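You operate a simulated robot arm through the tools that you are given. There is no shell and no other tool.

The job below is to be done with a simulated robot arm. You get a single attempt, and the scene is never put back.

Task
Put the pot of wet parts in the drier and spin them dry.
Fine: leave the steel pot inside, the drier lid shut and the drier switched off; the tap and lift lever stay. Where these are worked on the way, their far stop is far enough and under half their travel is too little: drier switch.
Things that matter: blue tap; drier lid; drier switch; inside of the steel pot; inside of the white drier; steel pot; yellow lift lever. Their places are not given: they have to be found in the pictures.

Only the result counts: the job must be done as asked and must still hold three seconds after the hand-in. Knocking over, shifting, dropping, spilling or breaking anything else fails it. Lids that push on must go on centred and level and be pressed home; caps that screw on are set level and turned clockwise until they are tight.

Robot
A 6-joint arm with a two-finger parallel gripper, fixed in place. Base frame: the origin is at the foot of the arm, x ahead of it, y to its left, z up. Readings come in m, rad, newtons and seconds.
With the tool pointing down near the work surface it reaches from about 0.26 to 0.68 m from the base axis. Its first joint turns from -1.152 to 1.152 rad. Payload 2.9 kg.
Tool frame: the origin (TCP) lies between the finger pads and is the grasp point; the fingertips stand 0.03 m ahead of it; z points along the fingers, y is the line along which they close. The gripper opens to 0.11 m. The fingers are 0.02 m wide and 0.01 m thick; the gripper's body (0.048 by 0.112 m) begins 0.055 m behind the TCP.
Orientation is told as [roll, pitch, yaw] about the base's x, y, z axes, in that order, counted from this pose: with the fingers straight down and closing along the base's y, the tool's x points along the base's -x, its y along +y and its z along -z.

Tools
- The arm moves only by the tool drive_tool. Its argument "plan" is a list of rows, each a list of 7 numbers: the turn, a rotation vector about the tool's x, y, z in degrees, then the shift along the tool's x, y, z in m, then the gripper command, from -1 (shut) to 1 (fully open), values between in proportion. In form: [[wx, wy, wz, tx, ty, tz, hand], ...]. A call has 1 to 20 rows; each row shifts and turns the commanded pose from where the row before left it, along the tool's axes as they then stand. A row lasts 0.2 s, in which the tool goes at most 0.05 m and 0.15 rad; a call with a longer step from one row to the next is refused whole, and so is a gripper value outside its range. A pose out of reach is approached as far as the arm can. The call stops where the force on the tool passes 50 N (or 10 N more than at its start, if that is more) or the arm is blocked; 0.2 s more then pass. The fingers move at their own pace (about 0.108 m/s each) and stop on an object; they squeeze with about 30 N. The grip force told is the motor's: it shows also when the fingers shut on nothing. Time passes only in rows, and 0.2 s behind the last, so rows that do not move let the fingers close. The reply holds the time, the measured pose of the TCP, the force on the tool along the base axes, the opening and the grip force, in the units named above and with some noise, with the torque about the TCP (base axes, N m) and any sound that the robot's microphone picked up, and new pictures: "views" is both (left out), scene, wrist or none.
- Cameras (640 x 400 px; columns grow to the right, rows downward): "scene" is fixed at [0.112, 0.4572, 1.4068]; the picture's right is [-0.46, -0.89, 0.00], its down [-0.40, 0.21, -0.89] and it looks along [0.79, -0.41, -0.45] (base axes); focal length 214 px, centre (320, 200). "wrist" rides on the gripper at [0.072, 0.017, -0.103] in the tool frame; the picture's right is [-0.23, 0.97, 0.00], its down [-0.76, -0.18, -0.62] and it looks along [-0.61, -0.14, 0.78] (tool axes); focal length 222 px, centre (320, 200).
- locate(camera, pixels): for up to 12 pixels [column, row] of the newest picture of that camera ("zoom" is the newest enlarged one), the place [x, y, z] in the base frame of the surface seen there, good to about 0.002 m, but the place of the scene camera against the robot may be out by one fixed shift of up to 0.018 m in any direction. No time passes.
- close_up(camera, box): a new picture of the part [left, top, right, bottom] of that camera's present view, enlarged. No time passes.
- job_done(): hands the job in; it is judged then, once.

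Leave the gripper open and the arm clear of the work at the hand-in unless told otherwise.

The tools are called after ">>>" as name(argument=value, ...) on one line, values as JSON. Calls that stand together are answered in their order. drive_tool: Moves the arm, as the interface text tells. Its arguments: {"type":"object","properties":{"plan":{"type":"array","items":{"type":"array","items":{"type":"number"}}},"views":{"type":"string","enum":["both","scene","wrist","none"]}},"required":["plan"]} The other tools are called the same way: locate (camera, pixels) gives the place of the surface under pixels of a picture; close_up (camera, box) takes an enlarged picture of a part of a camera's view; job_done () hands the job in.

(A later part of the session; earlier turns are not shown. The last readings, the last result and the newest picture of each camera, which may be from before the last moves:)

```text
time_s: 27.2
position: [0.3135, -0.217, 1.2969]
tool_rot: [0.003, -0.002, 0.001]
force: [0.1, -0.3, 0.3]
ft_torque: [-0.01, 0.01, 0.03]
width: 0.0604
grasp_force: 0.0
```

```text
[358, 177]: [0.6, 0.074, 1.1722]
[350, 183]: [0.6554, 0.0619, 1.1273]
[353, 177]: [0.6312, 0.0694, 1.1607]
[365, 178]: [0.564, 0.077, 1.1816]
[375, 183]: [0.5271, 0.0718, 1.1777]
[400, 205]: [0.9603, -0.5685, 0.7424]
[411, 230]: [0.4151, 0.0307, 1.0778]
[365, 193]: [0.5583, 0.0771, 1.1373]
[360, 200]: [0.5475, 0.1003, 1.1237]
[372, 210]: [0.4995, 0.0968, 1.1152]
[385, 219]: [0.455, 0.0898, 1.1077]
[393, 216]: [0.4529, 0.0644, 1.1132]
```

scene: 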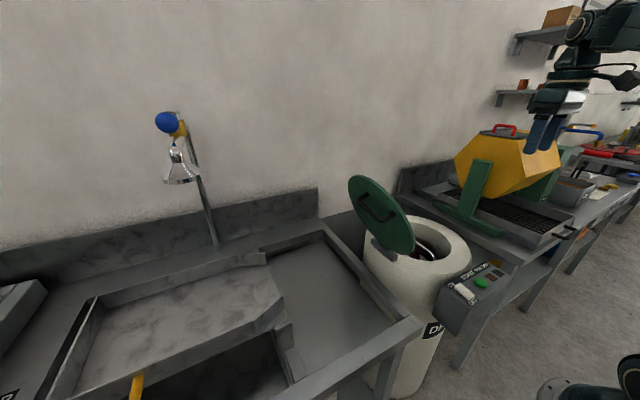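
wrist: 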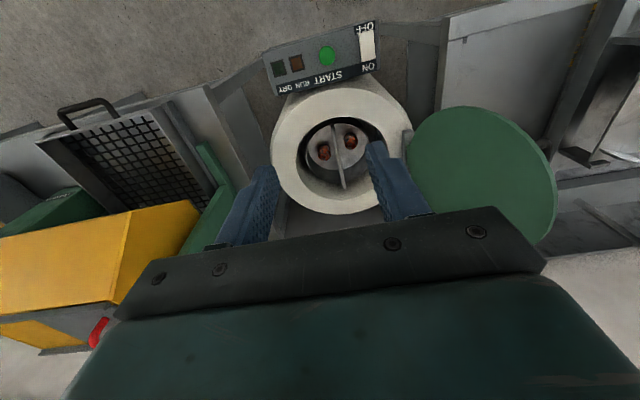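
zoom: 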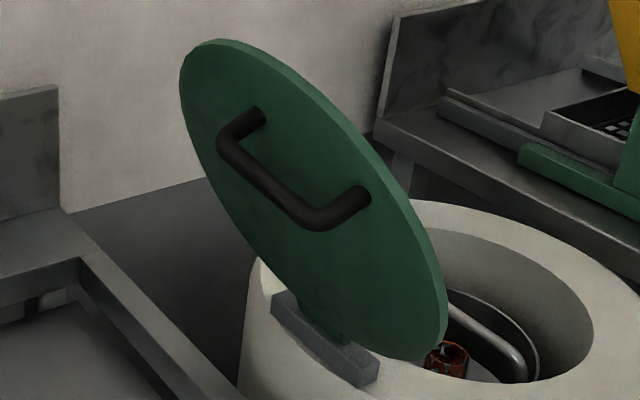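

The lid's radius is about 0.148, centred near x 0.54. Its handle spans x ≈ 0.43–0.555, nearer the robot. My plan is to straddle the lid's top edge at x ≈ 0.585, beyond the handle, with the fingers about 6 cm apart. One finger then pushes the lid over, while the other keeps it from falling freely. I'll move above that spot first at z ≈ 1.26.

>>> drive_tool(plan=[[0, 0, 0, -0.015, 0.016, 0.0, 0.1], [0, 0, 0, -0.03, 0.0315, 0.0, 0.1], [0, 0, 0, -0.03, 0.0315, 0.0, 0.1], [0, 0, 0, -0.03, 0.0315, 0.0, 0.1], [0, 0, 0, -0.03, 0.0315, 0.0, 0.1], [0, 0, 0, -0.03, 0.0315, 0.0, 0.1], [0, 0, 0, -0.03, 0.0315, 0.0, 0.1], [0, 0, 0, -0.03, 0.0315, 0.01, 0.1], [0, 0, 0, -0.03, 0.0315, 0.01, 0.1], [0, 0, 0, -0.0165, 0.019, 0.01, 0.1], [0, 0, 0, 0, 0, 0.005, 0.1], [0, 0, 0, 0, 0, 0, 0.1]])

```text
time_s: 28.9
position: [0.5184, -0.0058, 1.2953]
tool_rot: [0.0, -0.027, 0.014]
force: [12.3, 1.5, -17.8]
ft_torque: [-0.31, 0.02, -0.21]
width: 0.0605
grasp_force: 0.0
out of reach, approached as far as the arm can: row 8
stopped in row 8: the force on the tool passed its limit at 101 N (the readings are from after the stop); the commanded pose is now the measured one
```

scene: 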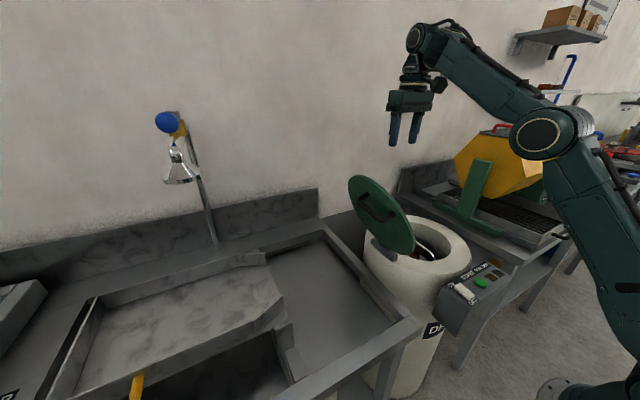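
wrist: 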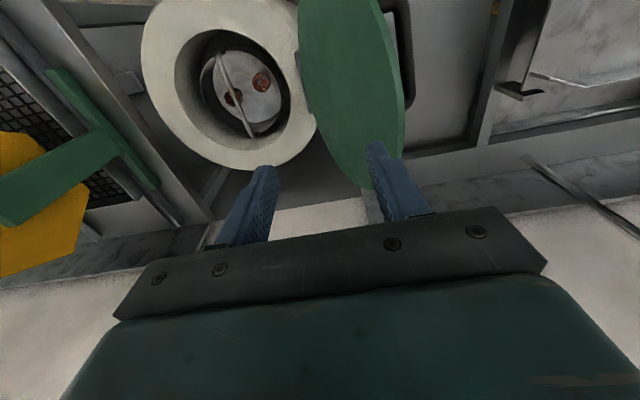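

The arm reached the limit of its reach at this height: row 8 was out of reach, and nothing is near the fingers in the pictures. I'll hold still for a moment to see the force settle, then retreat a bit and lower down.

>>> drive_tool(plan=[[0, 0, 0, 0, 0, 0, 0.1], [0, 0, 0, 0, 0, 0, 0.1]], views="none")

```text
time_s: 29.5
position: [0.5185, -0.0047, 1.2947]
tool_rot: [-0.002, -0.024, 0.013]
force: [18.7, 3.6, -30.5]
ft_torque: [-0.58, -0.26, -0.37]
width: 0.0604
grasp_force: 0.0
```

The force stays at about 36 N and the torque matches a push on the wrist camera. So the camera is pressing against the arm's own forearm at this height and reach; nothing in the scene is touched. I'll back off toward the robot, straighten the tool, close the fingers, and go to a viewpoint at about (0.33, 0.28, 1.32) that shows the lid's handle.

>>> drive_tool(plan=[[0, 0, 0, 0.02, 0, 0, -1], [0, 0.7, 0.4, 0.03, 0, 0, -1], [0, 0.7, 0.34, 0.035, 0.0, 0, -1], [0, 0, 0, 0.035, 0.03, 0, -1], [0, 0, 0, 0.03, 0.035, 0, -1], [0, 0, 0, 0.03, 0.035, 0, -1], [0, 0, 0, 0.01, 0.035, -0.005, -1], [0, 0, 0, 0, 0.04, -0.005, -1], [0, 0, 0, 0, 0.04, -0.005, -1], [0, 0, 0, 0, 0.04, -0.005, -1], [0, 0, 0, 0, 0.03, -0.005, -1], [0, 0, 0, 0, 0, 0, -1]])

```text
time_s: 32.1
position: [0.3266, 0.2785, 1.3177]
tool_rot: [-0.001, 0.002, 0.003]
force: [1.2, 0.0, 0.7]
ft_torque: [0.03, 0.01, -0.02]
width: 0.0
grasp_force: 30.2
```

scene: 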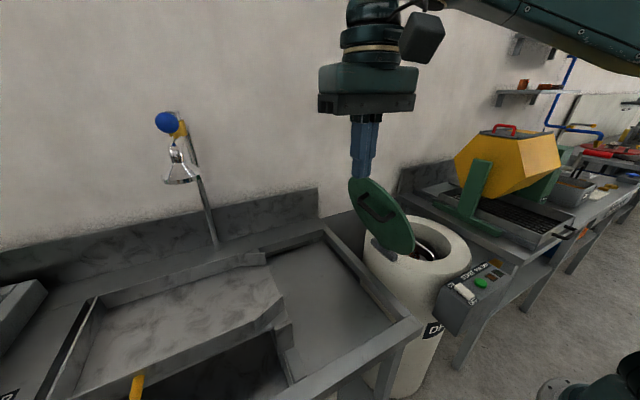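
wrist: 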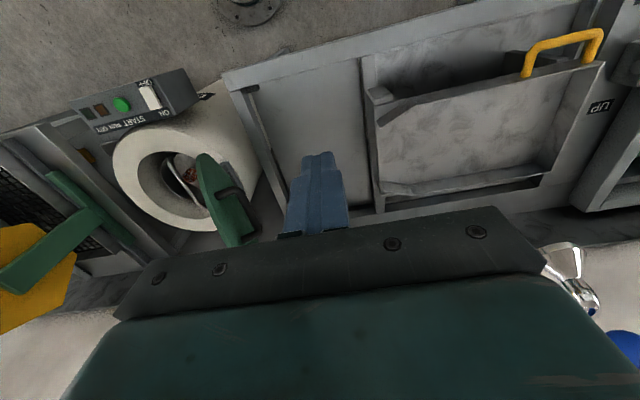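

The force is gone and the tool is straight. The lid with its handle is visible at wrist (225,195). I'll enlarge it to measure the handle against the lid.

>>> close_up(camera="wrist", box=[180, 145, 276, 253])

```text
3.70 times, centred on (228, 199) of wrist
```

zoom: 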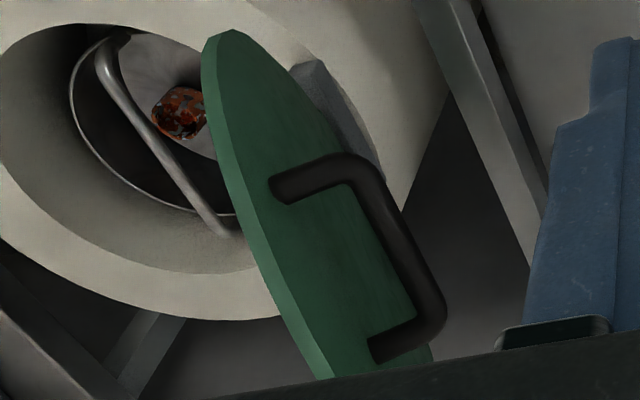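

The handle is clear in the zoom: the bar runs from (350,168) to (437,312), with stubs at (280,188) and (378,348). I'll locate points on the bar, the stub roots, the lid's outer face and its rim.

>>> locate(camera="zoom", pixels=[[352, 168], [372, 198], [392, 230], [410, 262], [426, 290], [438, 315], [280, 190], [310, 176], [378, 350], [405, 338], [340, 165], [440, 300]])

>>> locate(camera="zoom", pixels=[[212, 60], [225, 140], [245, 210], [275, 290], [310, 365], [235, 60], [260, 100], [300, 240], [340, 300], [300, 120], [350, 340], [230, 100]])

```text
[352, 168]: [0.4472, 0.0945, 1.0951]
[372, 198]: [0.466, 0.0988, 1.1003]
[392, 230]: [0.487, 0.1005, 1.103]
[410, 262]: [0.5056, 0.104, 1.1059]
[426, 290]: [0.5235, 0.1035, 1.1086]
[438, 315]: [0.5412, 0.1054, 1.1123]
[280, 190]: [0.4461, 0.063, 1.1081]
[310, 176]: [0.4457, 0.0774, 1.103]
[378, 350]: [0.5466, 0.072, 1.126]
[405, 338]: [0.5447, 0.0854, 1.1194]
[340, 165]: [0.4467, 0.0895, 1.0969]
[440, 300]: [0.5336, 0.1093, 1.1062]
```

```text
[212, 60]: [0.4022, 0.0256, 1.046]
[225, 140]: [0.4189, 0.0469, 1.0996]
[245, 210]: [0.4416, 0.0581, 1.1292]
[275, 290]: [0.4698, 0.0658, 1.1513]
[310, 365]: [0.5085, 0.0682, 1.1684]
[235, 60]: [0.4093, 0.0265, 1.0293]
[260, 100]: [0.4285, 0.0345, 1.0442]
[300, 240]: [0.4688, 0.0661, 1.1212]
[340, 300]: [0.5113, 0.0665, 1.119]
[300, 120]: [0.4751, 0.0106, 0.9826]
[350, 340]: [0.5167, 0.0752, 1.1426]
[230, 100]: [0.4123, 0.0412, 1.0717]
```

The bar's centre at x ≈ 0.49 is about (y 0.097, z 1.097). It stands about 0.037 off the lid's outer face, leaving roughly 3 cm for a 1 cm finger. So I'll grip the handle instead of the edge and swing the lid shut about the hinge at y ≈ -0.037, z ≈ 0.8735. First I'll move to above the handle and roll the tool -22° to lie parallel with the lid, fingers about 3.6 cm apart.

>>> drive_tool(plan=[[0, 0, 0, -0.015, -0.01, 0.015, -0.345], [0, 0, 0, -0.03, -0.02, 0.02, -0.345], [0, 0, 0, -0.03, -0.025, 0.02, -0.345], [0, 0, 0, -0.03, -0.025, 0.02, -0.345], [0, 0, 0, -0.03, -0.025, 0.01, -0.345], [0, 0, 0, -0.03, -0.0255, 0.01, -0.345], [0, 0, 0, 0, 0, 0, -0.345], [5, 0, 0, 0, 0, 0, -0.345], [6, 0, 0, 0, 0, 0, -0.345], [6, 0, 0, 0, 0, 0, -0.345], [5, 0, 0, 0, 0, 0, -0.345], [0, 0, 0, 0, 0, 0, -0.345]])

```text
time_s: 34.7
position: [0.4835, 0.1438, 1.2116]
tool_rot: [-0.382, 0.001, 0.004]
force: [0.7, -0.1, 0.1]
ft_torque: [0.03, -0.01, 0.02]
width: 0.0361
grasp_force: 0.0
out of reach, approached as far as the arm can: row 11
```

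scene: 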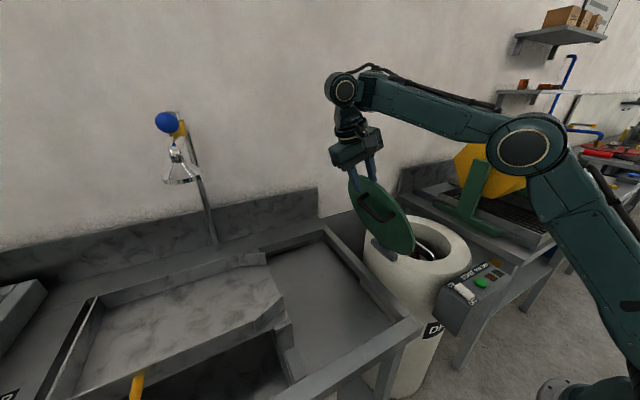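
wrist: 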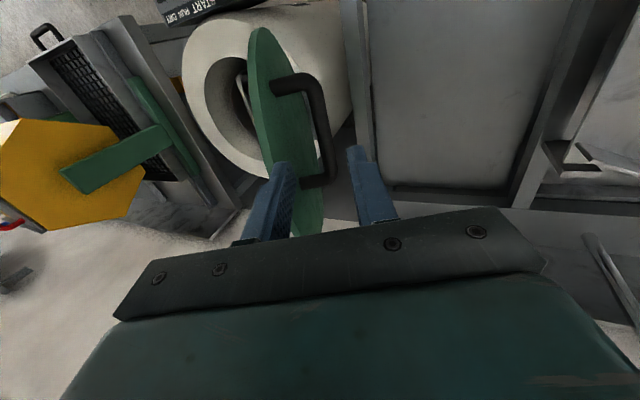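

Pose reached with roll -21.9°, and the bar lies between the fingers in the wrist view at about (322,114), as predicted. I'll slide along the tool axis 8 cm first and check.

>>> drive_tool(plan=[[0, 0, 0, 0, 0, 0.02, -0.345], [0, 0, 0, 0, 0, 0.02, -0.345], [0, 0, 0, 0, 0, 0.02, -0.345], [0, 0, 0, 0, 0, 0.015, -0.345], [0, 0, 0, 0, 0, 0.005, -0.345], [0, 0, 0, 0, 0, 0, -0.345]])

>>> close_up(camera="scene", box=[310, 60, 470, 260])

```text
time_s: 36.1
position: [0.4901, 0.1158, 1.143]
tool_rot: [-0.387, 0.006, 0.001]
force: [0.0, -0.3, 0.1]
ft_torque: [-0.03, 0.02, -0.02]
width: 0.0362
grasp_force: 0.0
out of reach, approached as far as the arm can: row 4, 5
```

scene: 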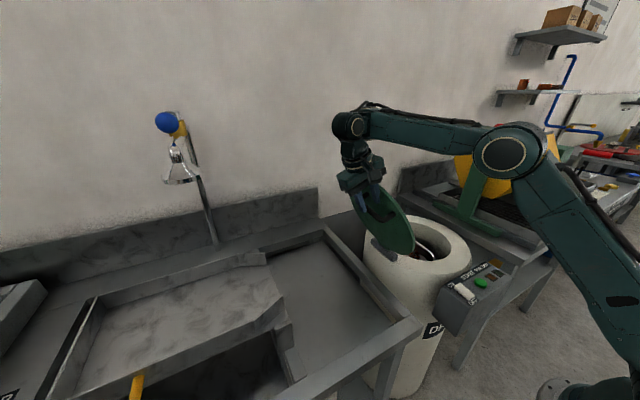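
wrist: 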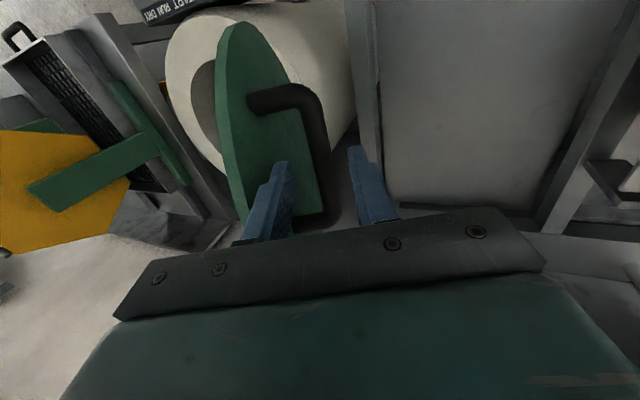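

```text
2.00 times, centred on (390, 160) of scene
```

zoom: 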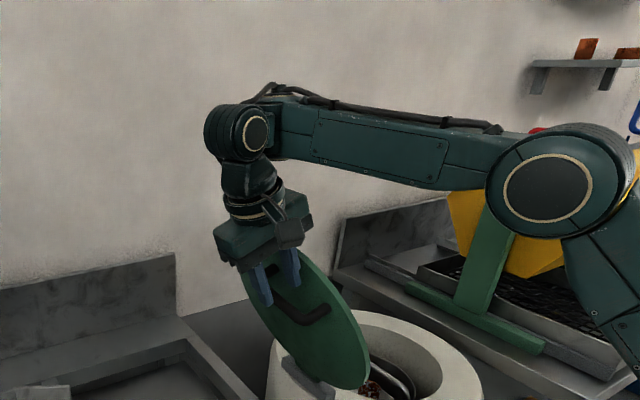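

The fingers are straddling the bar with no contact force. I'll slide the last ~3.6 cm so the bar sits about 1.6 cm ahead of the TCP.

>>> drive_tool(plan=[[0, 0, 0, 0, 0, 0.015, -0.345], [0, 0, 0, 0, 0, 0.012, -0.345], [0, 0, 0, 0, 0, 0.008, -0.345], [0, 0, 0, 0, 0, 0, -0.345]])

>>> close_up(camera="wrist", box=[200, 60, 420, 230])

```text
time_s: 37.1
position: [0.5077, 0.1125, 1.1287]
tool_rot: [-0.386, 0.003, 0.003]
force: [0.1, -0.6, -0.4]
ft_torque: [0.03, 0.02, 0.03]
width: 0.036
grasp_force: 0.0
out of reach, approached as far as the arm can: row 1, 2, 3
```

scene: 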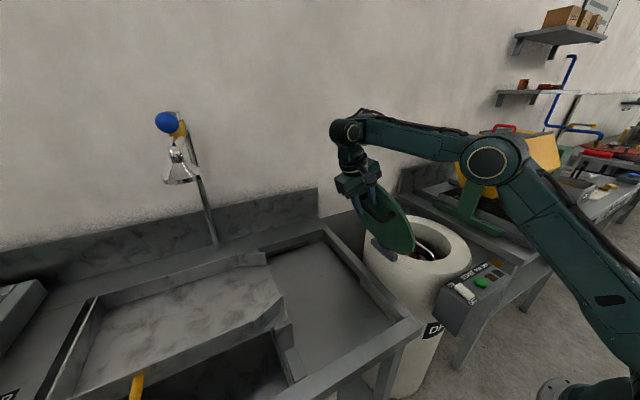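
wrist: 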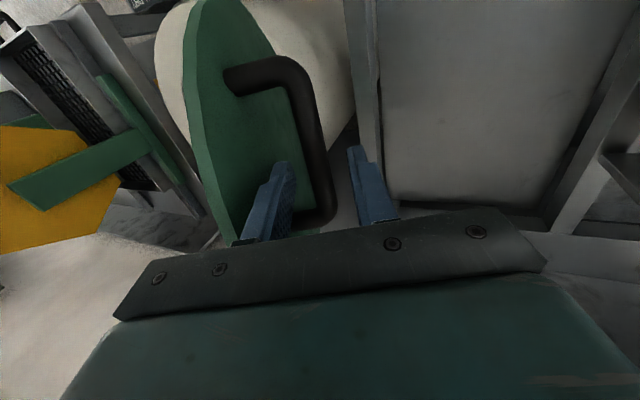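

```text
2.35 times, centred on (310, 145) of wrist
```

zoom: 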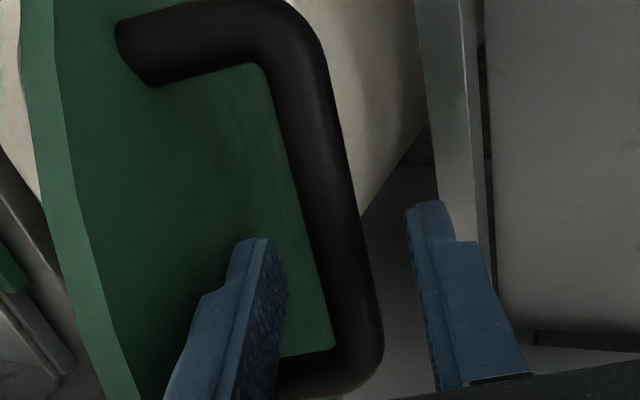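

The measured TCP is (0.508, 0.1125, 1.129): the arm deviates from the commanded pose (rows 1–3 "out of reach"), so this roll is near a joint limit here. The fingers are clear of everything. I'll reduce the roll by 10°, which still fits between bar and lid, and see if the pose is then reached.

>>> drive_tool(plan=[[-3, 0, 0, 0, 0, 0, -0.345], [-4, 0, 0, 0, 0, 0, -0.345], [-3, 0, 0, 0, 0, 0, -0.345], [0, 0, 0, 0, 0, 0, -0.345]], views="wrist")

```text
time_s: 38.1
position: [0.5113, 0.1162, 1.134]
tool_rot: [-0.209, 0.005, 0.001]
force: [0.6, -0.9, 0.8]
ft_torque: [-0.01, -0.02, 0.0]
width: 0.0364
grasp_force: 0.1
out of reach, approached as far as the arm can: row 2
```

wrist: 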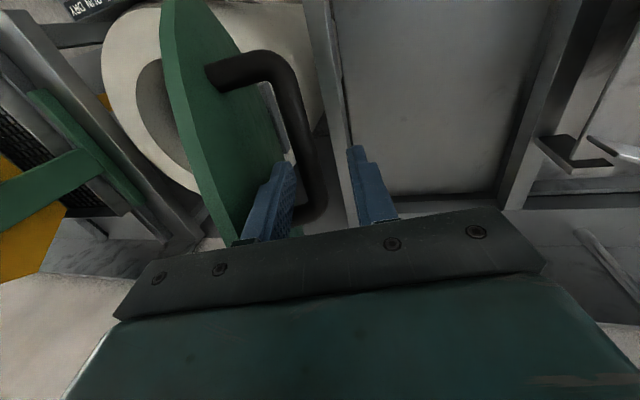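

Now the roll is -12° and the TCP (0.511, 0.116, 1.134) is steady. The bar is just ahead of the fingertips and about 1 cm off centre. I'll narrow the fingers to about 2.6 cm and shift 1 cm toward the lid and 1.6 cm back toward the middle of the bar, before sliding on.

>>> drive_tool(plan=[[0, 0, 0, 0.006, -0.003, 0, -0.527], [0, 0, 0, 0.006, -0.004, 0, -0.527], [0, 0, 0, 0.004, -0.0035, 0, -0.527], [0, 0, 0, 0, 0, 0, -0.527]], views="wrist")

>>> close_up(camera="wrist", box=[180, 60, 400, 240])

```text
time_s: 39.1
position: [0.5034, 0.1076, 1.1454]
tool_rot: [-0.213, 0.008, 0.001]
force: [0.3, 0.2, 0.1]
ft_torque: [-0.02, 0.0, -0.02]
width: 0.0258
grasp_force: 0.0
out of reach, approached as far as the arm can: row 1, 2, 3
```

wrist: 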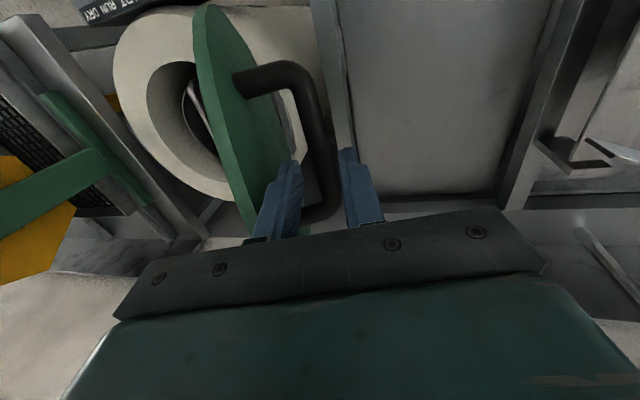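

```text
2.22 times, centred on (290, 150) of wrist
```

zoom: 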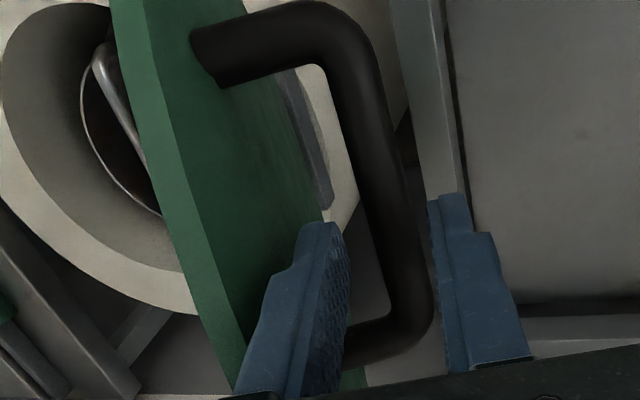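

The arm still rides up instead of reaching the spot, so a sideways roll at this reach is a limit for the wrist. I'll drop the handle grip and use a version that needs no roll: straddle the lid's edge on the robot's side at x ≈ 0.415, left of the handle, with vertical fingers and swing the lid from there. First I'll back out along the tool axis, then return the roll to zero well clear of the lid.

>>> drive_tool(plan=[[0, 0, 0, 0, 0.002, -0.02, -0.527], [0, 0, 0, 0, 0.004, -0.02, -0.527], [0, 0, 0, 0.01, 0.008, -0.02, -0.527], [0, 0, 0, 0.02, 0.01, -0.01, -0.527], [-4, 0, 0, 0.02, 0.01, 0, -0.527], [-4, 0, 0, 0.02, 0, 0, -0.527], [-4.2, 0, 0, 0.02, 0, 0, -0.527], [0, 0, 0, 0, 0, 0, 0.1], [0, 0, 0, 0, 0, 0, 0.1]])

```text
time_s: 41.1
position: [0.4144, 0.1557, 1.2081]
tool_rot: [0.003, 0.005, 0.001]
force: [0.5, -0.8, 0.5]
ft_torque: [0.02, -0.03, 0.01]
width: 0.0606
grasp_force: 0.1
```

scene: 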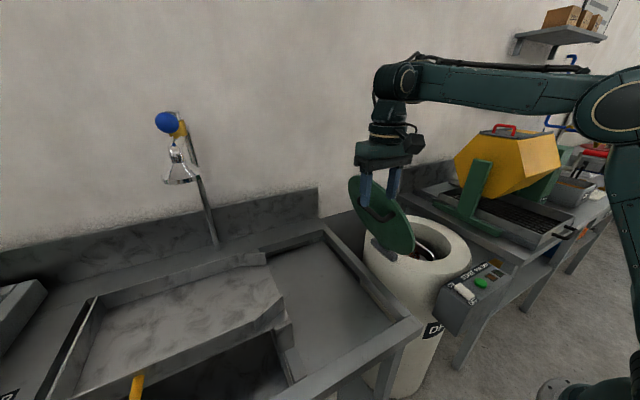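
wrist: 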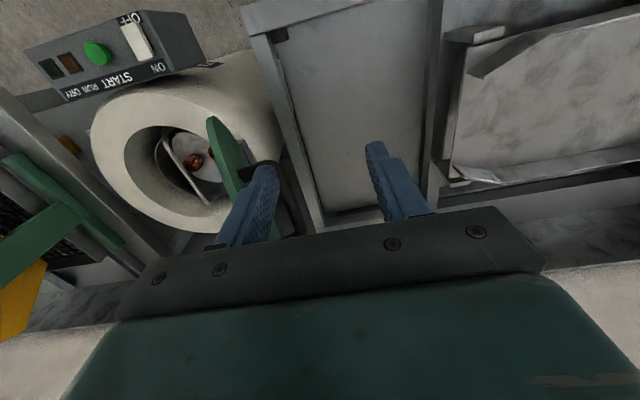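

The tool is straight again at (0.414, 0.156, 1.208) with no reach warnings. The lid's edge at x ≈ 0.42 is at about y 0.056, z 1.10. I'll move to (0.42, 0.05) above it with the 6 cm gap, then look before lowering.

>>> drive_tool(plan=[[0, 0, 0, -0.002, -0.02, 0, 0.1], [0, 0, 0, -0.002, -0.03, 0, 0.1], [0, 0, 0, -0.0016, -0.03, 0, 0.1], [0, 0, 0, 0, -0.0257, 0, 0.1], [0, 0, 0, 0, 0, 0.03, 0.1], [0, 0, 0, 0, 0, 0, 0.1]])

>>> close_up(camera="wrist", box=[180, 60, 440, 240])

>>> close_up(camera="scene", box=[330, 100, 470, 270])

```text
time_s: 42.5
position: [0.4371, 0.0541, 1.2082]
tool_rot: [0.003, 0.006, 0.002]
force: [-0.2, -0.2, 0.5]
ft_torque: [-0.02, 0.03, -0.01]
width: 0.0603
grasp_force: 0.1
out of reach, approached as far as the arm can: row 1, 3, 5
```

scene: 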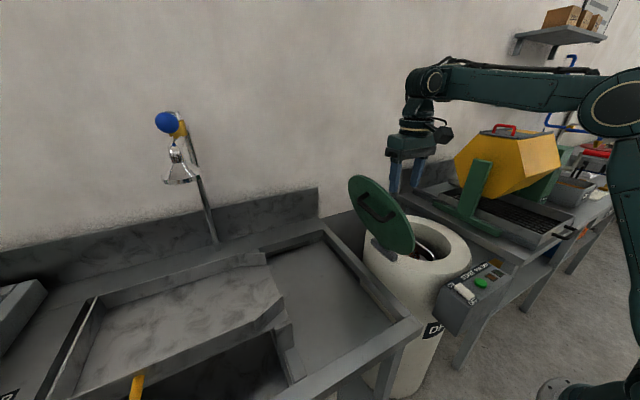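
wrist: 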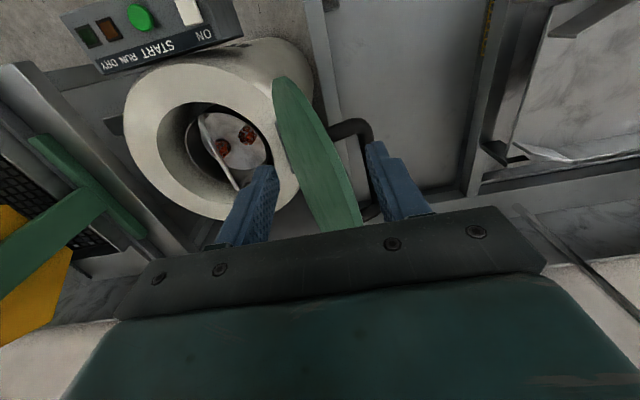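

```text
2.22 times, centred on (310, 150) of wrist
```

zoom: 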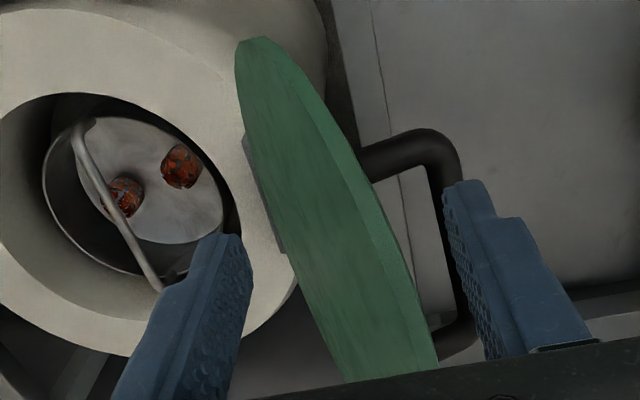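

```text
2.35 times, centred on (400, 185) of scene
```

zoom: 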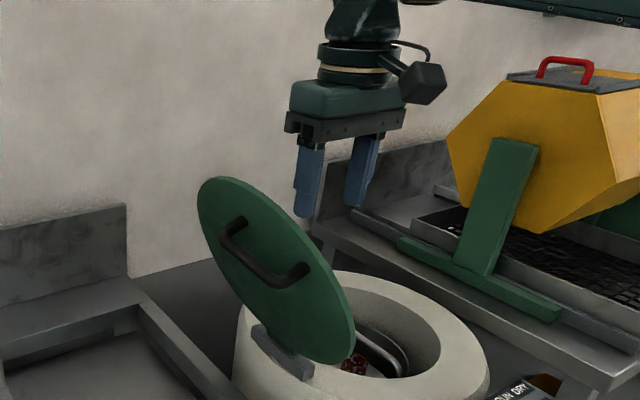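

The arm again deviates: rows 1, 3 and 5 are flagged and the measured TCP is (0.437, 0.054, 1.208), though there is no contact force. I want to understand this limit, so I'll try one small pure descent of 1.5 cm and then hold.

>>> drive_tool(plan=[[0, 0, 0, 0, 0, 0.015, 0.1], [0, 0, 0, 0, 0, 0, 0.1], [0, 0, 0, 0, 0, 0, 0.1]], views="none")

```text
time_s: 43.3
position: [0.4431, 0.0543, 1.2045]
tool_rot: [0.004, 0.007, 0.001]
force: [-0.5, -0.2, 0.0]
ft_torque: [0.02, -0.02, 0.02]
width: 0.0605
grasp_force: 0.0
out of reach, approached as far as the arm can: row 1
```

A 1.5 cm descent produced mostly a sideways slide, so this really is a kinematic limit: at small reach the arm can't go lower in its present posture. I'll look at the arm's posture closely before deciding.

>>> close_up(camera="scene", box=[380, 30, 640, 230])

```text
2.00 times, centred on (510, 130) of scene
```

zoom: 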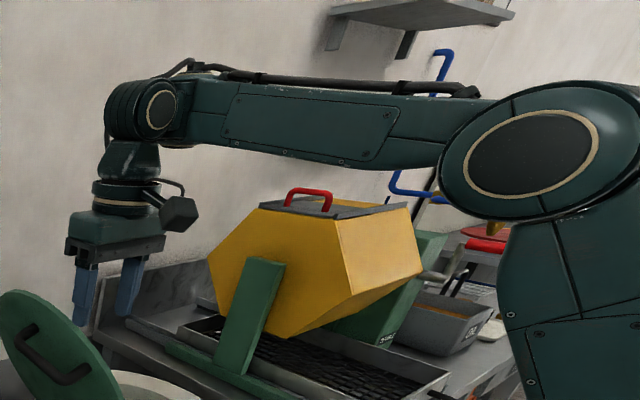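

The locate tool can read the arm's own joints too. I'll get the elbow cover (zoom 533,152), the wrist cover (160,108) and a few points on the forearm and upper arm to judge the posture.

>>> locate(camera="zoom", pixels=[[533, 152], [160, 108], [300, 125], [400, 130], [560, 300], [600, 370], [125, 195], [178, 213], [115, 235], [480, 140], [590, 150], [520, 380]])

```text
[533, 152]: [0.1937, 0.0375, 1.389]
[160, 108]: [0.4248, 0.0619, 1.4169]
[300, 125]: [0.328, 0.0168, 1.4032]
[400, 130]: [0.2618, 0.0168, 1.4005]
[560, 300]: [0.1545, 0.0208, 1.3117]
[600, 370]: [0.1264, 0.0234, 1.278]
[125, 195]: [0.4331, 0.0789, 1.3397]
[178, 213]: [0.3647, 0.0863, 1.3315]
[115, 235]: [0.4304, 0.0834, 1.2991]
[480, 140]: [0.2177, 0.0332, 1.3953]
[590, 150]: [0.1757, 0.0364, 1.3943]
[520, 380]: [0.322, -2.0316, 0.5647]
```

The elbow and wrist readings show an ordinary elbow-up posture. I'll go back to near the starting pose, which is free space, and test whether the arm can descend there. That matters for the switch too.

>>> drive_tool(plan=[[0, 0, 0, 0, 0, -0.04, 0.1], [0, 0, 0, 0, 0, -0.04, 0.1], [0, 0, 0, 0.026, -0.0223, -0.011, 0.1], [0, 0, 0, 0.026, -0.0223, -0.011, 0.1], [0, 0, 0, 0.026, -0.0223, -0.011, 0.1], [0, 0, 0, 0.026, -0.0223, -0.011, 0.1], [0, 0, 0, 0.026, -0.0223, -0.011, 0.1], [0, 0, 0, 0, 0, 0, 0.1], [0, 0, 0, 0, 0, 0.02, 0.1], [0, 0, 0, 0, 0, 0.02, 0.1], [0, 0, 0, 0, 0, 0, 0.1]], views="scene")

```text
time_s: 45.7
position: [0.2983, -0.0598, 1.2706]
tool_rot: [0.003, 0.003, 0.001]
force: [-0.7, 0.7, 0.3]
ft_torque: [0.02, 0.0, 0.02]
width: 0.0607
grasp_force: 0.1
out of reach, approached as far as the arm can: row 1, 2
```

scene: 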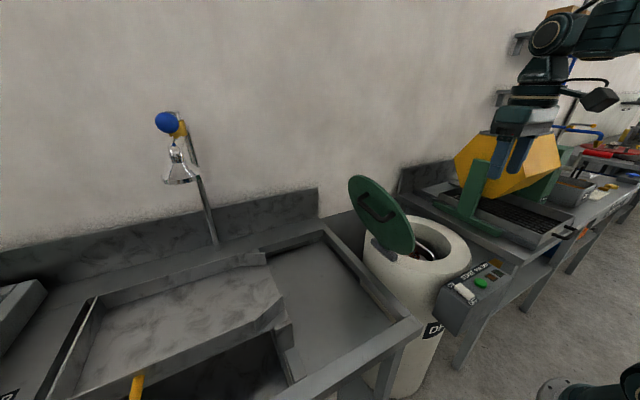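

Here the descent worked: z 1.2706 at r ≈ 0.30 without flags. So the trouble lies only around the earlier spot. I'll continue down here another 12 cm to confirm; it is free space in front of the drier.

>>> drive_tool(plan=[[0, 0, 0, 0, 0, 0.02, 0.1], [0, 0, 0, 0, 0, 0.03, 0.1], [0, 0, 0, 0, 0, 0.03, 0.1], [0, 0, 0, 0, 0, 0.03, 0.1], [0, 0, 0, 0, 0, 0.01, 0.1], [0, 0, 0, 0, 0, 0, 0.1]], views="scene")

```text
time_s: 47.1
position: [0.2962, -0.0615, 1.1513]
tool_rot: [0.003, 0.005, 0.001]
force: [-0.5, -0.1, 0.4]
ft_torque: [-0.04, -0.03, 0.02]
width: 0.0605
grasp_force: 0.0
```

scene: 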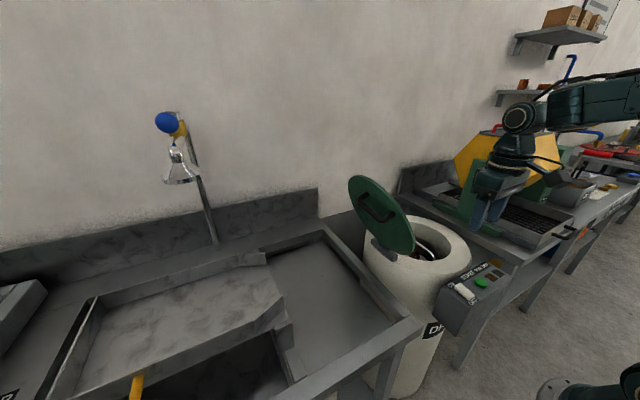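

The arm goes down here without any flag (z 1.151). So I'll approach the lid from a different route: move at this lower height to y ≈ 0.2 in front of the lid, then forward to x ≈ 0.42 on the lid's outer side, watching for flags.

>>> drive_tool(plan=[[0, 0, 0, 0, 0.03, 0, 0.1], [0, 0, 0, 0, 0.04, 0, 0.1], [0, 0, 0, 0, 0.04, 0, 0.1], [0, 0, 0, 0, 0.04, 0, 0.1], [0, 0, 0, 0, 0.04, 0, 0.1], [0, 0, 0, 0, 0.04, 0, 0.1], [0, 0, 0, 0, 0.03, 0, 0.1], [0, 0, 0, -0.03, 0, 0, 0.1], [0, 0, 0, -0.03, 0, 0, 0.1], [0, 0, 0, -0.03, 0, 0, 0.1], [0, 0, 0, -0.03, 0, 0, 0.1], [0, 0, 0, 0, 0, 0, 0.1]])

```text
time_s: 49.7
position: [0.4159, 0.2008, 1.15]
tool_rot: [0.002, 0.004, 0.001]
force: [0.3, 0.5, 0.7]
ft_torque: [0.01, 0.02, -0.01]
width: 0.0603
grasp_force: 0.0
```

scene: 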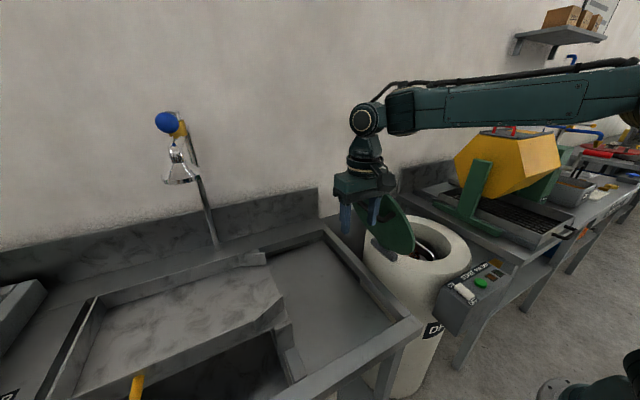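
wrist: 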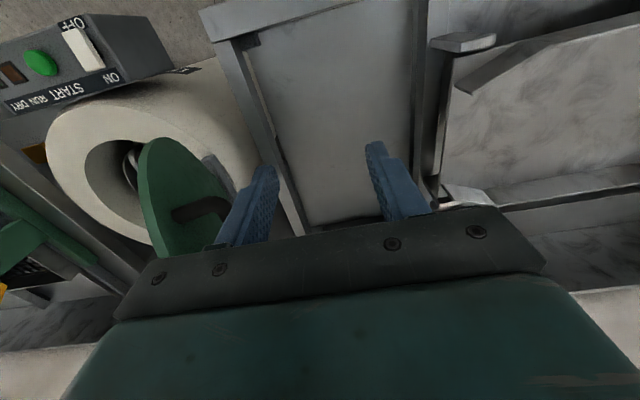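

No flags at all this time, at (0.416, 0.201, 1.150). The earlier trouble was an awkward arm posture left over from the forearm contact, and it is now cleared. I'll retry the edge straddle: up to z 1.20, across to y 0.05, checking that the pose is truly reached.

>>> drive_tool(plan=[[0, 0, 0, -0.004, 0, -0.03, 0.1], [0, 0, 0, 0, 0, -0.02, 0.1], [0, 0, 0, 0, -0.025, 0, 0.1], [0, 0, 0, 0, -0.035, 0, 0.1], [0, 0, 0, 0, -0.035, 0, 0.1], [0, 0, 0, 0, -0.035, 0, 0.1], [0, 0, 0, 0, -0.02, 0, 0.1], [0, 0, 0, 0, 0, 0, 0.1]])

>>> close_up(camera="wrist", box=[180, 60, 440, 240])

```text
time_s: 51.5
position: [0.4202, 0.0493, 1.1985]
tool_rot: [0.004, 0.002, 0.004]
force: [0.5, -0.4, -0.3]
ft_torque: [0.01, -0.01, 0.02]
width: 0.0604
grasp_force: 0.1
```

scene: 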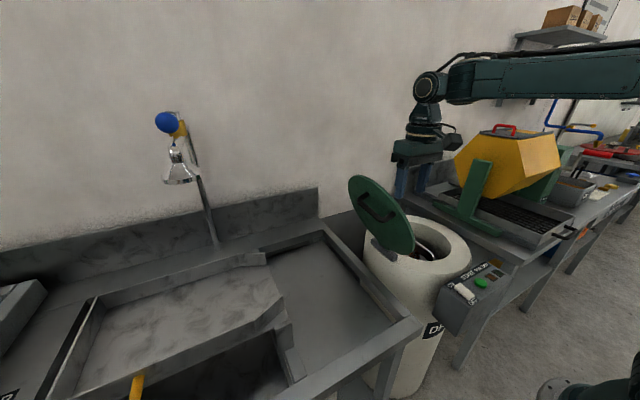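
wrist: 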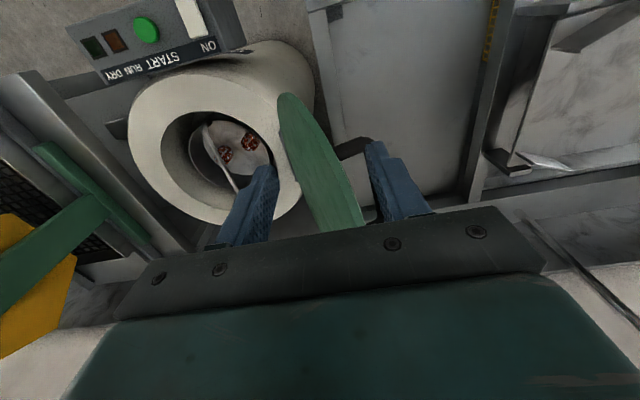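

```text
2.22 times, centred on (310, 150) of wrist
```

zoom: 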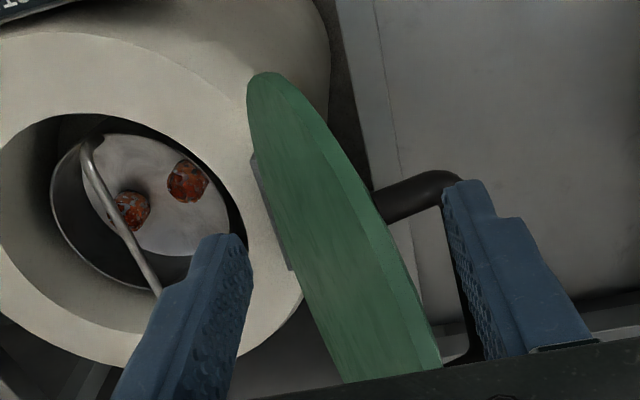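

The pose is exact this time (0.420, 0.049, 1.1985), and the lid's edge lies between the fingers. I'll shift 4 mm back in x for clearance to the handle and descend 9 cm so the fingers straddle the edge by about 3 cm.

>>> drive_tool(plan=[[0, 0, 0, 0.004, 0.0, 0.01, 0.1], [0, 0, 0, 0, 0, 0.025, 0.1], [0, 0, 0, 0, 0, 0.025, 0.1], [0, 0, 0, 0, 0, 0.02, 0.1], [0, 0, 0, 0, 0, 0.01, 0.1], [0, 0, 0, 0, 0, 0, 0.1]])

>>> close_up(camera="wrist", box=[180, 60, 440, 240])

>>> close_up(camera="scene", box=[330, 110, 470, 270])

```text
time_s: 52.9
position: [0.4159, 0.0511, 1.1109]
tool_rot: [0.002, 0.004, 0.002]
force: [-0.4, 0.3, 0.2]
ft_torque: [0.01, -0.01, -0.01]
width: 0.0604
grasp_force: 0.1
```

scene: 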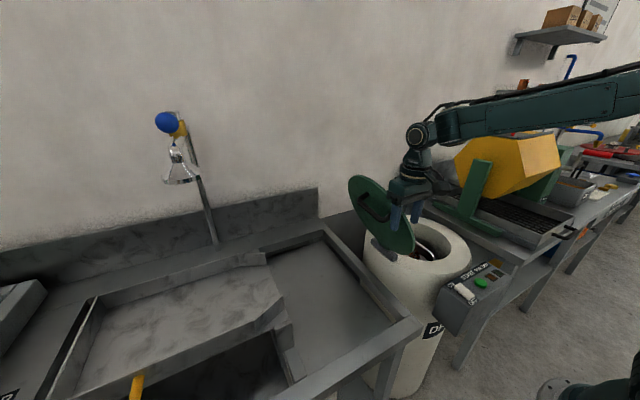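
wrist: 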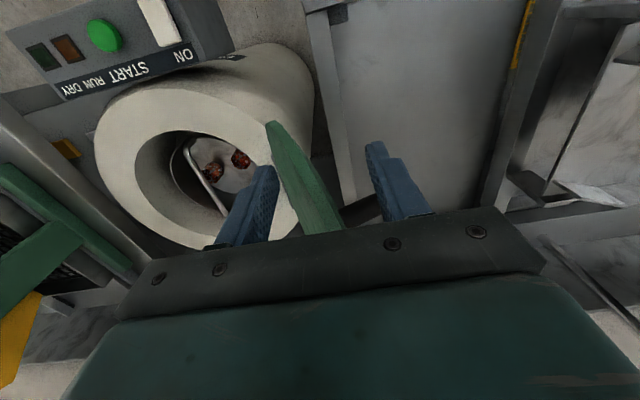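

```text
2.22 times, centred on (310, 150) of wrist
```

zoom: 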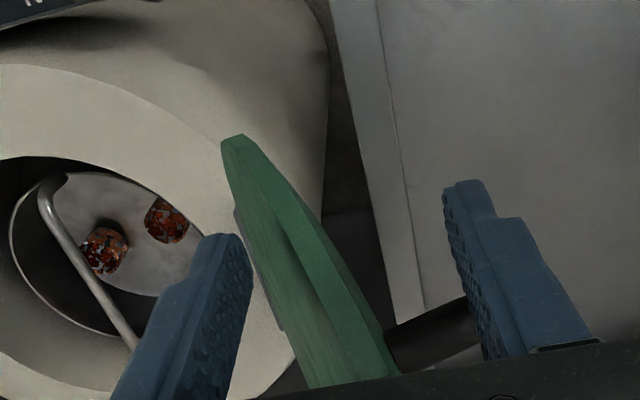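

```text
2.50 times, centred on (400, 190) of scene
```

zoom: 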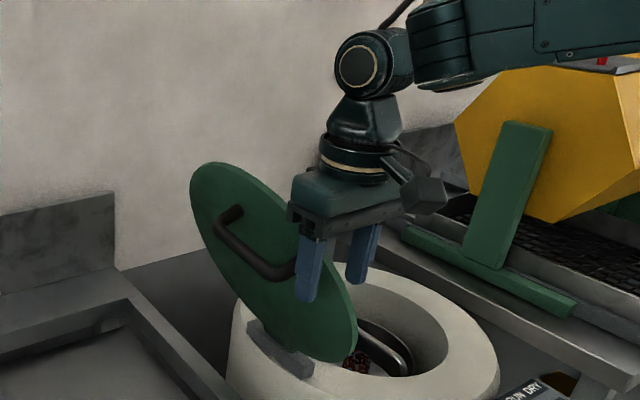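

The fingers straddle the lid's edge with no contact. I'll now push slowly toward -y along the lid's arc, bringing the lid to about 80°, and watch the force.

>>> drive_tool(plan=[[0, 0, 0, 0, -0.01, 0, 0.1], [0, 0, 0, 0, -0.01, 0, 0.1], [0, 0, 0, 0, -0.0125, -0.0035, 0.1], [0, 0, 0, 0, -0.0125, -0.0035, 0.1], [0, 0, 0, 0, -0.0128, -0.003, 0.1], [0, 0, 0, 0, -0.0128, -0.0025, 0.1], [0, 0, 0, 0, 0, 0, 0.1]])

>>> close_up(camera="scene", box=[330, 110, 470, 270])

```text
time_s: 54.5
position: [0.416, -0.0212, 1.1231]
tool_rot: [0.002, 0.002, 0.002]
force: [0.1, 1.0, 0.2]
ft_torque: [0.02, 0.0, -0.02]
width: 0.0608
grasp_force: 0.4
```

scene: 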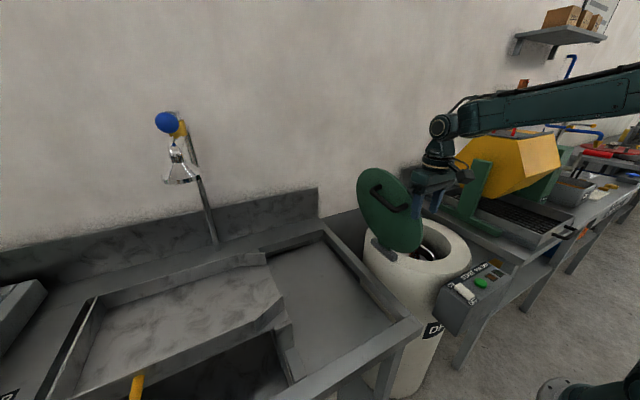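
wrist: 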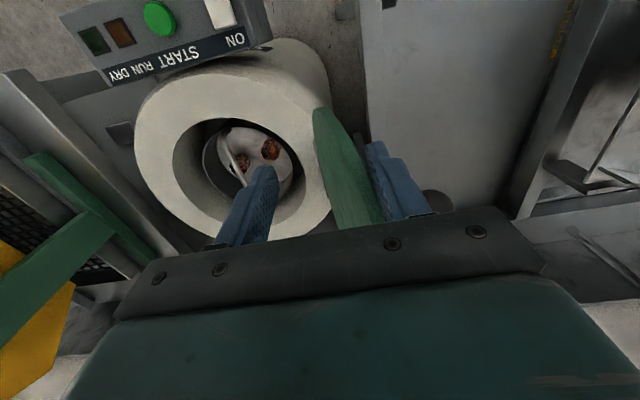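

```text
2.50 times, centred on (400, 190) of scene
```

zoom: 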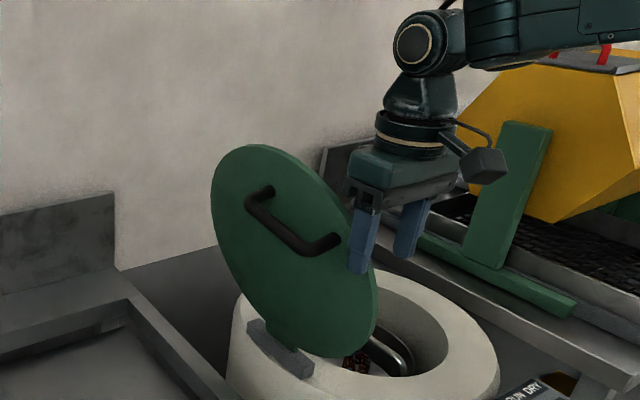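

The lid follows the finger with about 1 N. I'll continue to upright and slightly past (y -0.064), slowly.

>>> drive_tool(plan=[[0, 0, 0, 0, -0.0105, -0.001, 0.1], [0, 0, 0, 0, -0.0105, -0.001, 0.1], [0, 0, 0, 0, -0.011, 0, 0.1], [0, 0, 0, 0, -0.011, 0, 0.1], [0, 0, 0, 0, -0.005, 0, 0.1], [0, 0, 0, 0, 0, 0, 0.1]])

>>> close_up(camera="scene", box=[330, 110, 470, 270])

```text
time_s: 55.9
position: [0.4166, -0.0674, 1.1259]
tool_rot: [0.003, 0.003, 0.002]
force: [-0.1, 0.3, -0.1]
ft_torque: [-0.01, -0.02, 0.01]
width: 0.0607
grasp_force: 0.4
```

scene: 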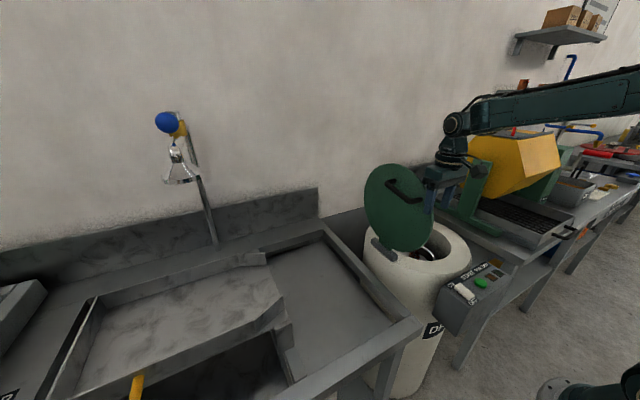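
wrist: 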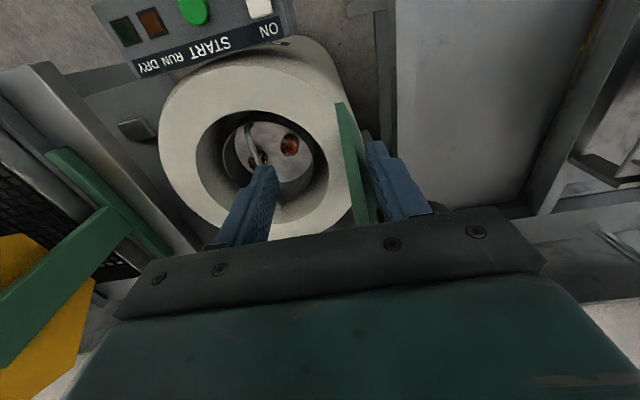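

```text
2.50 times, centred on (400, 190) of scene
```

zoom: 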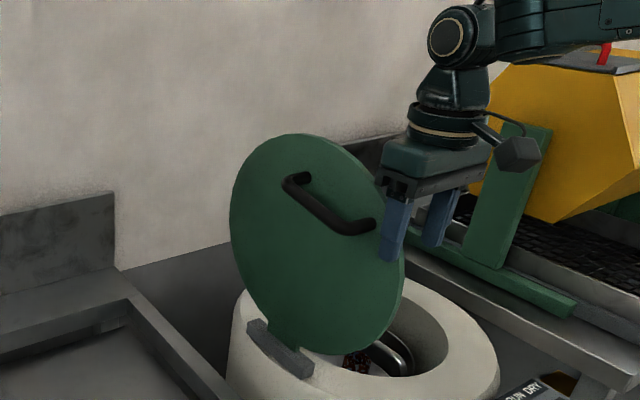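

The lid is about upright. I'll move on carefully past vertical to y ≈ -0.106 with a slight descent, letting the inner finger catch the lid if it tips.

>>> drive_tool(plan=[[0, 0, 0, 0, -0.009, 0.002, 0.1], [0, 0, 0, 0, -0.009, 0.003, 0.1], [0, 0, 0, 0, -0.0105, 0.005, 0.1], [0, 0, 0, 0, -0.0105, 0.005, 0.1], [0, 0, 0, 0, 0, 0, 0.1], [0, 0, 0, 0, 0, 0, 0.1]])

>>> close_up(camera="scene", box=[330, 110, 470, 270])

```text
time_s: 57.3
position: [0.4173, -0.1074, 1.1107]
tool_rot: [0.001, 0.004, 0.002]
force: [0.1, -1.0, 0.4]
ft_torque: [0.01, 0.02, -0.01]
width: 0.0606
grasp_force: 0.1
```

scene: 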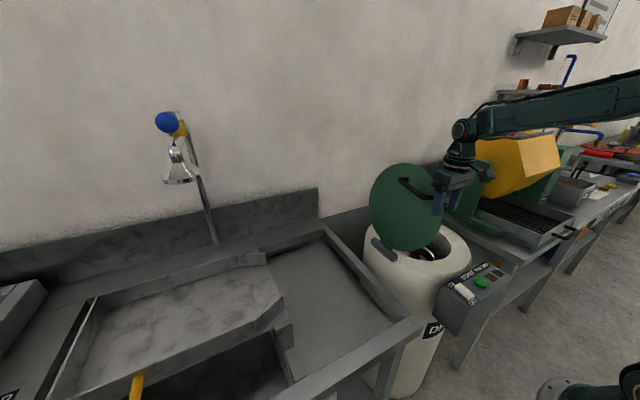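
wrist: 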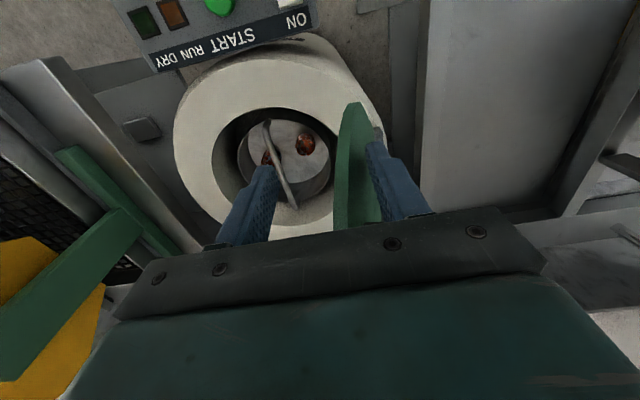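

```text
2.50 times, centred on (400, 190) of scene
```

zoom: 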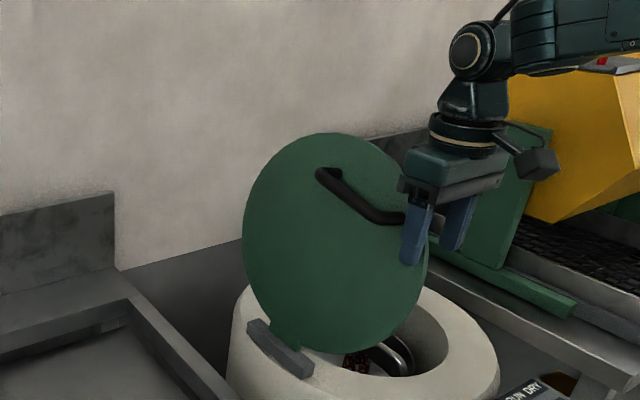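

The lid is a little past upright (about 100°) and moves in a controlled way without falling freely. I'll continue the arc to y ≈ -0.147.

>>> drive_tool(plan=[[0, 0, 0, 0, -0.0099, 0.001, 0.1], [0, 0, 0, 0, -0.0099, 0.002, 0.1], [0, 0, 0, 0, -0.0099, 0.003, 0.1], [0, 0, 0, 0, -0.0099, 0.003, 0.1], [0, 0, 0, 0, 0, 0, 0.1], [0, 0, 0, 0, 0, 0, 0.1]])

>>> close_up(camera="scene", box=[330, 110, 490, 270])

```text
time_s: 58.7
position: [0.4167, -0.1478, 1.101]
tool_rot: [0.003, 0.0, 0.001]
force: [-0.8, -0.6, 0.4]
ft_torque: [0.0, 0.01, 0.02]
width: 0.0605
grasp_force: 0.9
```

scene: 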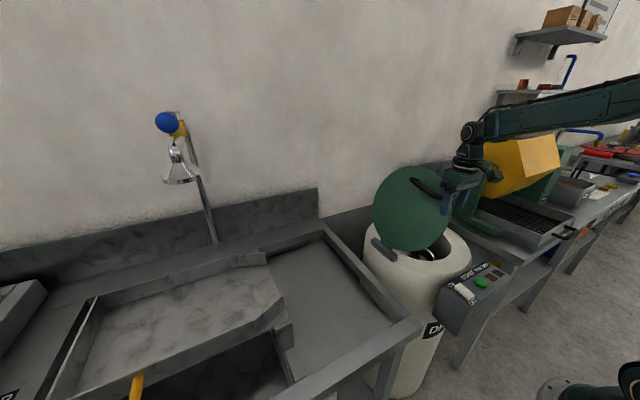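
wrist: 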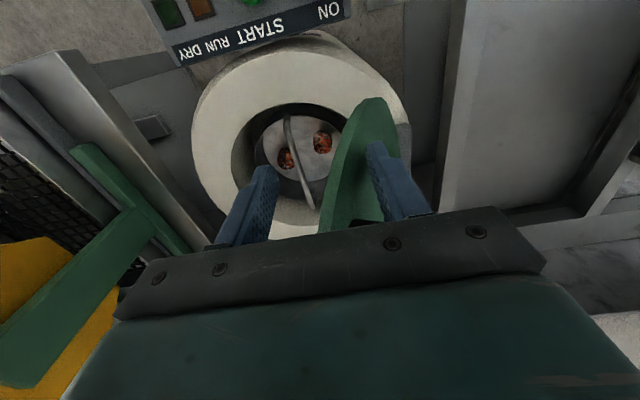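

```text
2.50 times, centred on (410, 190) of scene
```

zoom: 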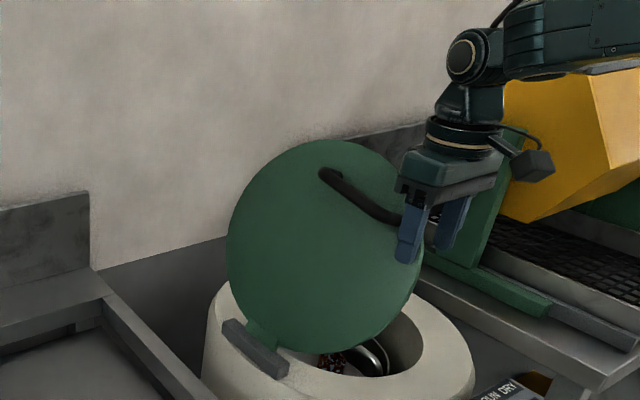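

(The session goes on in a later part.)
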